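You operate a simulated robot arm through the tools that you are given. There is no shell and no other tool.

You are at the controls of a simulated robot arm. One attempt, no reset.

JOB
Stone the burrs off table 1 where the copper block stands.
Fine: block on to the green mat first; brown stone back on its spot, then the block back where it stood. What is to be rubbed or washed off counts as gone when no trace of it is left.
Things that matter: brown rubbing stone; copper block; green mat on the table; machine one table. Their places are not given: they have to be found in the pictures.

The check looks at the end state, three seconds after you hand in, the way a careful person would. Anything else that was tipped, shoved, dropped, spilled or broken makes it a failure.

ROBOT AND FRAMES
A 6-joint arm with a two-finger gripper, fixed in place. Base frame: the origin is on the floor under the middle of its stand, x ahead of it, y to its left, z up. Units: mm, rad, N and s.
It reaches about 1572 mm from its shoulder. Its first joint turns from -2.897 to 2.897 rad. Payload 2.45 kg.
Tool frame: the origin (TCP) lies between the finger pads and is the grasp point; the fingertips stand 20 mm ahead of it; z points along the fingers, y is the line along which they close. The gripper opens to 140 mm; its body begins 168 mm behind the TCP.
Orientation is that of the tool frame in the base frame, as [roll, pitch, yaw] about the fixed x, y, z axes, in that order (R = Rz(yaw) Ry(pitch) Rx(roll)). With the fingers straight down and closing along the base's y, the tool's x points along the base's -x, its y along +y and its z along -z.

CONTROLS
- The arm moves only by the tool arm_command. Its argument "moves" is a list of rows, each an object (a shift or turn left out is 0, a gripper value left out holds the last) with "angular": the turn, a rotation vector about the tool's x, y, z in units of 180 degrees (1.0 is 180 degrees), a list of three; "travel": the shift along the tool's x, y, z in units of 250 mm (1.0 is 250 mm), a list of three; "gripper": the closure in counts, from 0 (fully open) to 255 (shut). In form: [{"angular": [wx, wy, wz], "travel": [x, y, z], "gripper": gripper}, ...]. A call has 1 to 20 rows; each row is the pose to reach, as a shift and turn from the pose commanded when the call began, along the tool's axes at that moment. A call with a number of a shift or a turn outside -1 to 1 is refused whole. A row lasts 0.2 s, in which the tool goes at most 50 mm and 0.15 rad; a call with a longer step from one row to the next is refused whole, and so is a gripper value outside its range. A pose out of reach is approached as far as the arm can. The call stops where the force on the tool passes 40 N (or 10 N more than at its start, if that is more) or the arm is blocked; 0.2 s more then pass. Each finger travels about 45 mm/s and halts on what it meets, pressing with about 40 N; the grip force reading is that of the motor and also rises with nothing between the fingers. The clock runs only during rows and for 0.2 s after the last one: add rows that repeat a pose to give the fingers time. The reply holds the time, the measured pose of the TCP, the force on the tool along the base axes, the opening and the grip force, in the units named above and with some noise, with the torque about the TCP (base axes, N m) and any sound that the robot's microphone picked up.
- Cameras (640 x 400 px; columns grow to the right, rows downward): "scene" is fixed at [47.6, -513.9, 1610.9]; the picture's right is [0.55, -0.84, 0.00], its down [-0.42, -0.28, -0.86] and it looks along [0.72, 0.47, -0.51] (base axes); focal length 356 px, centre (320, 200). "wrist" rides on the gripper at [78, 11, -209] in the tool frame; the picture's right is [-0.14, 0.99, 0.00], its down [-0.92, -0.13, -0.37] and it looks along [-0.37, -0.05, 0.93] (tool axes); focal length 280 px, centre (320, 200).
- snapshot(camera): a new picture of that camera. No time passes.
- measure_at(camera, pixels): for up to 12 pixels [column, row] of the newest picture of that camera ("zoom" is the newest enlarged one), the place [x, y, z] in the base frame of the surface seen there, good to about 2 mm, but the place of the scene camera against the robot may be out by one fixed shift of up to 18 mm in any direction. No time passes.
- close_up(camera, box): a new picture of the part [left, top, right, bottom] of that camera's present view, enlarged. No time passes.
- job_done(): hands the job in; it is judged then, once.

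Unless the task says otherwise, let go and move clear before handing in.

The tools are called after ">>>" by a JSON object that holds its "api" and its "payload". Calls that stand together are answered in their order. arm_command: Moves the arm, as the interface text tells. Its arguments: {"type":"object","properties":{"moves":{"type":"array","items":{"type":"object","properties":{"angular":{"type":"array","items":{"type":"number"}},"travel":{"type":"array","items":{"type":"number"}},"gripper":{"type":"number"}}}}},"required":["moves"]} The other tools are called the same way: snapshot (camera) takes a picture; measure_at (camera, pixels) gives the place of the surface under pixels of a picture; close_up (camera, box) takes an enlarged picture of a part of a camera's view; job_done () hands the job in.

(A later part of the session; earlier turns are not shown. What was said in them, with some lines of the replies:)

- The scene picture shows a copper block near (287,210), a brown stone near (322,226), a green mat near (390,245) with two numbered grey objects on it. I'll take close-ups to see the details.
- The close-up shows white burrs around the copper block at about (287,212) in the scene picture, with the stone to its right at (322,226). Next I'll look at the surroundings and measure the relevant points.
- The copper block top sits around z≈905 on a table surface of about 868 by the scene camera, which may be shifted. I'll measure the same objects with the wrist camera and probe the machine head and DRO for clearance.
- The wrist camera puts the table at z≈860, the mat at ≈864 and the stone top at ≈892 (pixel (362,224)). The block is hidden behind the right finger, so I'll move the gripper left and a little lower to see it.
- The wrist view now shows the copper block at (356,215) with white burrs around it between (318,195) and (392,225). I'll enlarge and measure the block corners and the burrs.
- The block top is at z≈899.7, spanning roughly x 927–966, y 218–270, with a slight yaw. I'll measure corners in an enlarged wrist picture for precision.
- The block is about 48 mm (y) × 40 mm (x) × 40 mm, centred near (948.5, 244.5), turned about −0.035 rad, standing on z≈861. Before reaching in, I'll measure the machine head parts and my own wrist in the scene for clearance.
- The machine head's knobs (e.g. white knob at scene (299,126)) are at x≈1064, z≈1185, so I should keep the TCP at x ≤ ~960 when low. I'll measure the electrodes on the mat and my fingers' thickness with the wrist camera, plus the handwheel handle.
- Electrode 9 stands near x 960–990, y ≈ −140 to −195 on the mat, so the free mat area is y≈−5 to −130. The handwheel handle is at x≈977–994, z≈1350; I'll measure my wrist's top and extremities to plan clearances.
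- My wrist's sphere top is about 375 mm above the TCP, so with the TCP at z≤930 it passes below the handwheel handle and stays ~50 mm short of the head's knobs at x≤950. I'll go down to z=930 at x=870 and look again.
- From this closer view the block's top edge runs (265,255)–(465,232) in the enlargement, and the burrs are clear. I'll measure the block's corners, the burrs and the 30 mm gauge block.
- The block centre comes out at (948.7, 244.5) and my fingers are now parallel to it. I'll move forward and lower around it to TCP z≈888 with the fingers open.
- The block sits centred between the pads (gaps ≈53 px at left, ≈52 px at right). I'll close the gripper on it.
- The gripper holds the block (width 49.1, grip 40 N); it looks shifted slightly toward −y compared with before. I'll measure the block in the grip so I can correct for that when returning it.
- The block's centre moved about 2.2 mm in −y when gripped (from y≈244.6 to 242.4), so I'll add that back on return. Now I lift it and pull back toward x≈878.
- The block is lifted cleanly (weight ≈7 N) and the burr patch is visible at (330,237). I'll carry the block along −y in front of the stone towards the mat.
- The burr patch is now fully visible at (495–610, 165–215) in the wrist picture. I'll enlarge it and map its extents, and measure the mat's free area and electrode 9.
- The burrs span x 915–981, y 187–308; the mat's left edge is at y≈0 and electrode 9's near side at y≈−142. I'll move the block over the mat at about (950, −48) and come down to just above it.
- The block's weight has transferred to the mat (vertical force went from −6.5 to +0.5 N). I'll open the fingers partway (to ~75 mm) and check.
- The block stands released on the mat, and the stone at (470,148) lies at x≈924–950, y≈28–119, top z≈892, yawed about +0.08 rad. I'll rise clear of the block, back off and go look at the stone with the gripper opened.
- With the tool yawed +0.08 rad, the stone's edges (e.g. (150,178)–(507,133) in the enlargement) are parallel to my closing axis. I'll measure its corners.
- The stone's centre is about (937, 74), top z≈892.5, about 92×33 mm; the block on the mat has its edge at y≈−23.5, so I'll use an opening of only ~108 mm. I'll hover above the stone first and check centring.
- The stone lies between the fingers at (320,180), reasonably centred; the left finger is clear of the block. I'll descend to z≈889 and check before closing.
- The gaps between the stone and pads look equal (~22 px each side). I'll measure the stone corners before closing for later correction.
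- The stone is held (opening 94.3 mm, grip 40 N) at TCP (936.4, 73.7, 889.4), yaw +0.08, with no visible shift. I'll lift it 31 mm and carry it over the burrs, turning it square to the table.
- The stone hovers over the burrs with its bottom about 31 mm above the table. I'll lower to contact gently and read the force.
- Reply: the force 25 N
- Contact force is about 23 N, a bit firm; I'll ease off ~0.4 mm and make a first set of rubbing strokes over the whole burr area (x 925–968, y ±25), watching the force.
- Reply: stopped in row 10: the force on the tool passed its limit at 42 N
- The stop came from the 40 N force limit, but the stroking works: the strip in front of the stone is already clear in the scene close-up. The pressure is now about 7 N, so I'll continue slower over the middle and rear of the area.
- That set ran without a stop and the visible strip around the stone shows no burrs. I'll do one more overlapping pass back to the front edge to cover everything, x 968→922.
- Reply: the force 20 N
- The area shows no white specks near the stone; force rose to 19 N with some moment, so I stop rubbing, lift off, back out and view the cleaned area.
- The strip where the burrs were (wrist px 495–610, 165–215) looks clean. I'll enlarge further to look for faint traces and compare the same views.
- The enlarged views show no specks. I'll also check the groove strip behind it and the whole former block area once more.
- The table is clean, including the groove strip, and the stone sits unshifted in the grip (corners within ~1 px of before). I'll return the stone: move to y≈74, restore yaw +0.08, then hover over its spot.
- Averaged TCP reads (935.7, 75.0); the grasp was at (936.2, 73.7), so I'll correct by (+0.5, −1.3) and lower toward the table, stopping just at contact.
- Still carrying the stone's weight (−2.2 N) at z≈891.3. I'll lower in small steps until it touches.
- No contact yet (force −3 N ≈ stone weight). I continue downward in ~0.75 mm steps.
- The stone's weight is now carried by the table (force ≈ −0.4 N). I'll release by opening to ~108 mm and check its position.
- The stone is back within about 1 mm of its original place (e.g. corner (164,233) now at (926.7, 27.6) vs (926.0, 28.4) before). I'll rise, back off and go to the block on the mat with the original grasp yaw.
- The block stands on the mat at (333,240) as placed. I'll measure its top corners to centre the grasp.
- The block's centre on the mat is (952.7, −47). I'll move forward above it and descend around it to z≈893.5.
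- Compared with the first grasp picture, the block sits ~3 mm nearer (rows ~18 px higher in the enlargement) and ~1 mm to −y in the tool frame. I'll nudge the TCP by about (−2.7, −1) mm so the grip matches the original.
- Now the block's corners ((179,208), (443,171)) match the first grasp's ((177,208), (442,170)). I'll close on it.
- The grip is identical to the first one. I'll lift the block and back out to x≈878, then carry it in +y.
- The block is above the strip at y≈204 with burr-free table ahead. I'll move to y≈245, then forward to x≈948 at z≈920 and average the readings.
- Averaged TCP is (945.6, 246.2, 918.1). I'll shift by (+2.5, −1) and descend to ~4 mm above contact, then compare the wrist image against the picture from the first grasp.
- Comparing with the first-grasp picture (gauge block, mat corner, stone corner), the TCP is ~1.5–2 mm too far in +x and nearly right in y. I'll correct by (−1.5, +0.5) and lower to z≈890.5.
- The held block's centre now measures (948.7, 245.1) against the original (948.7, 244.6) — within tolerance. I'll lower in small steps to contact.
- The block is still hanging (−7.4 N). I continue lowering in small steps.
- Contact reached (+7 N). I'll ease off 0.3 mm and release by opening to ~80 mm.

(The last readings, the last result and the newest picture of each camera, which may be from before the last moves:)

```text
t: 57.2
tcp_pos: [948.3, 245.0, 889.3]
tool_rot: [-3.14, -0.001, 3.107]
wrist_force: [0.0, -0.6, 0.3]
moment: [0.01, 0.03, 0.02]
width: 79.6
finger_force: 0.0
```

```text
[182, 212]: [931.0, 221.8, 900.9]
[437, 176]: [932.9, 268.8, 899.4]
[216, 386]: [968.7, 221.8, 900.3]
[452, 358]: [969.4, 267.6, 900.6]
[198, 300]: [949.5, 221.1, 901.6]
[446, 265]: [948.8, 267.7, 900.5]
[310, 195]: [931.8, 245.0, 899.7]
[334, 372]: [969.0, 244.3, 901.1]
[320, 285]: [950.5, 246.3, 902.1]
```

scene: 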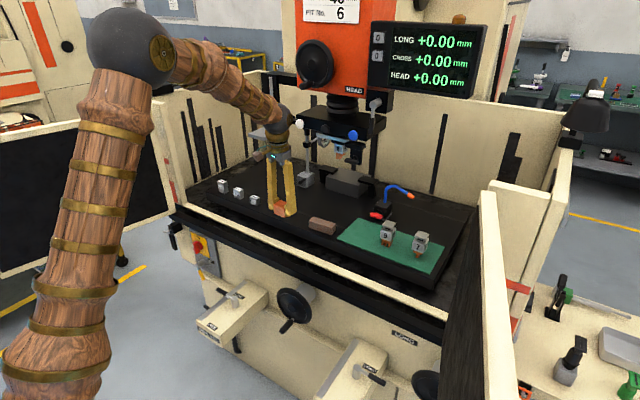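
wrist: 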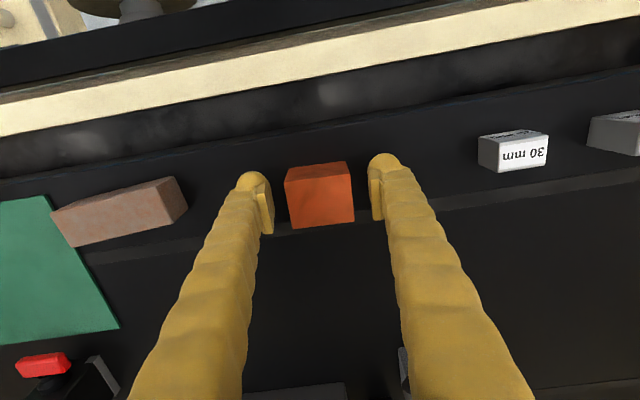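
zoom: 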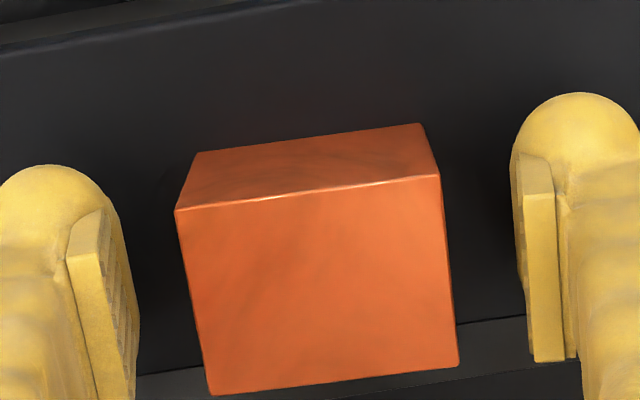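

The block is released at about (949.5, 244.8), matching its original place. I'll raise clear and retreat to check everything from the cameras.

>>> {"api": "arm_command", "payload": {"moves": [{"travel": [0, 0, -0.06]}, {"travel": [0, 0, -0.16]}, {"travel": [0.14, -0.005, -0.2]}, {"travel": [0.28, -0.01, -0.3]}, {"travel": [0.42, -0.015, -0.4]}, {"travel": [0.56, -0.02, -0.5]}, {"travel": [0.7, -0.025, -0.6]}, {"travel": [0.8, -0.03, -0.7]}, {"travel": [0.8, -0.03, -0.7]}]}}

>>> {"api": "snapshot", "payload": {"camera": "scene"}}

>>> {"api": "close_up", "payload": {"camera": "scene", "box": [260, 180, 320, 220]}}

>>> {"api": "close_up", "payload": {"camera": "scene", "box": [200, 160, 360, 260]}}

>>> {"api": "snapshot", "payload": {"camera": "wrist"}}

```text
t: 59.2
tcp_pos: [749.7, 243.2, 1064.8]
tool_rot: [3.141, 0.002, 3.108]
wrist_force: [-0.3, 0.4, 0.0]
moment: [0.0, -0.02, 0.0]
width: 79.8
finger_force: 0.0
```

```text
taken
```

scene: 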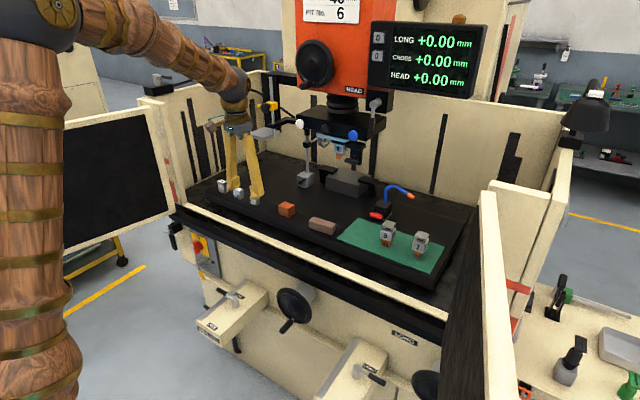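

```text
10.00 times, centred on (290, 200) of scene
```

zoom: 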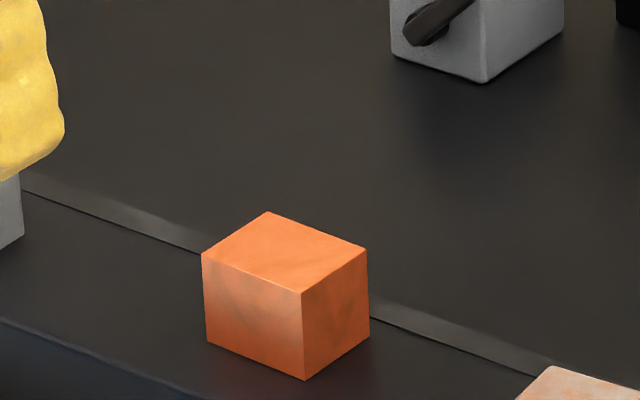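

```text
4.00 times, centred on (280, 210) of scene
```

zoom: 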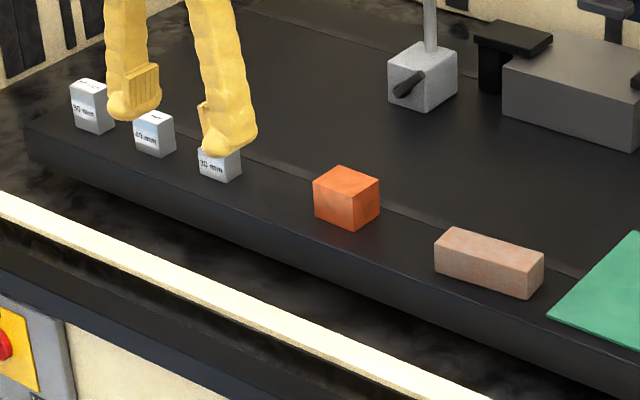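

```text
taken
```

wrist: 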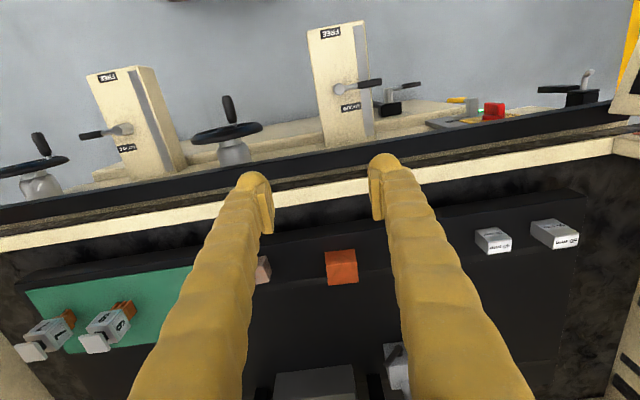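

The block's corners in the scene enlargement are within ~4 px (≈1.5 mm) of their originals, the stone is back on its spot, and no burrs are visible. I'll take one last enlarged look from the wrist and at the mat items before handing in.

>>> {"api": "close_up", "payload": {"camera": "wrist", "box": [260, 220, 400, 300]}}

>>> {"api": "close_up", "payload": {"camera": "scene", "box": [320, 180, 480, 280]}}

>>> {"api": "close_up", "payload": {"camera": "scene", "box": [270, 195, 310, 220]}}

```text
4.57 times, centred on (330, 260) of wrist
```

zoom: 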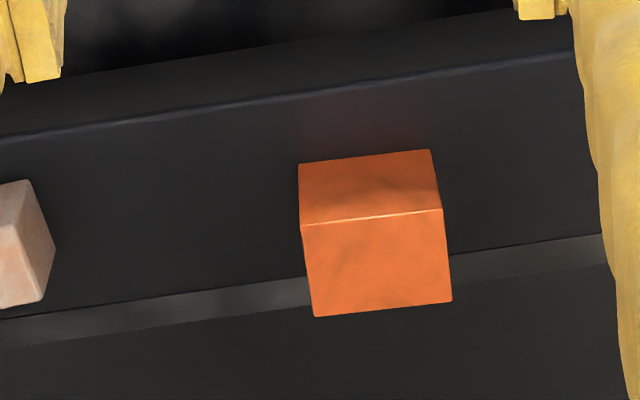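

```text
4.00 times, centred on (400, 230) of scene
```

zoom: 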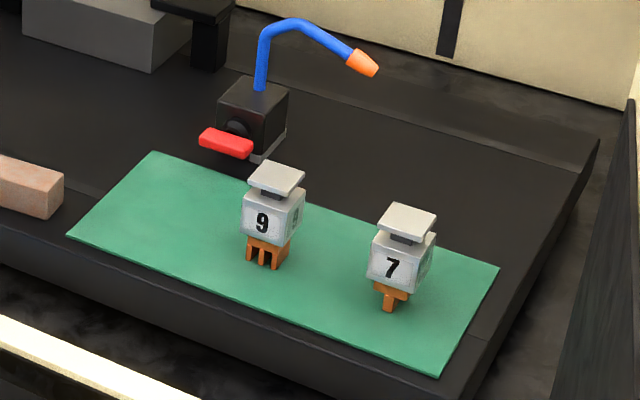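

```text
16.00 times, centred on (290, 208) of scene
```

zoom: 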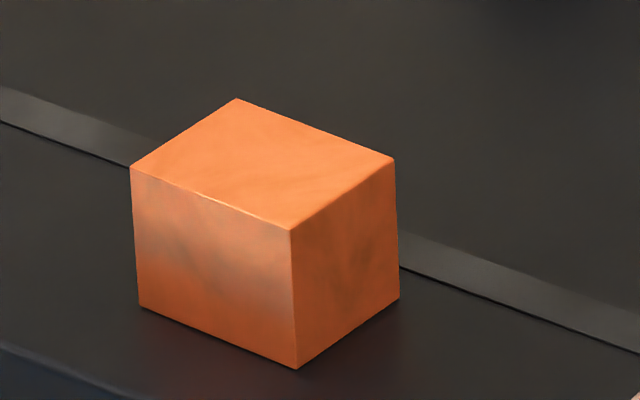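

The pictures show a burr-free table around the block. The block and stone are back on their spots, electrodes 9 and 7 and the hose are undisturbed, and the gripper is clear and empty. I'm handing in the job.

>>> {"api": "job_done", "payload": {}}

```text
The job is handed in.
```

The burrs are off the table where the copper block stands. Enlarged pictures from both cameras show no trace of them, including under where the block sat.

- **Order:** I put the block on the green mat first, rubbed the area with the brown stone, returned the stone to its spot, and then put the block back.
- **Placement:** The stone and the block are each within about 1–2 mm of where they stood, as measured in the pictures.
- **Force stop:** One rubbing stroke stopped when the force passed the 40 N limit. I carried on more slowly with lighter pressure, and nothing shifted in the grip.
- **Everything else:** In the last pictures the numbered electrodes on the mat, the blue hose and the gauge blocks stand as before. The gripper is empty and clear of the table.
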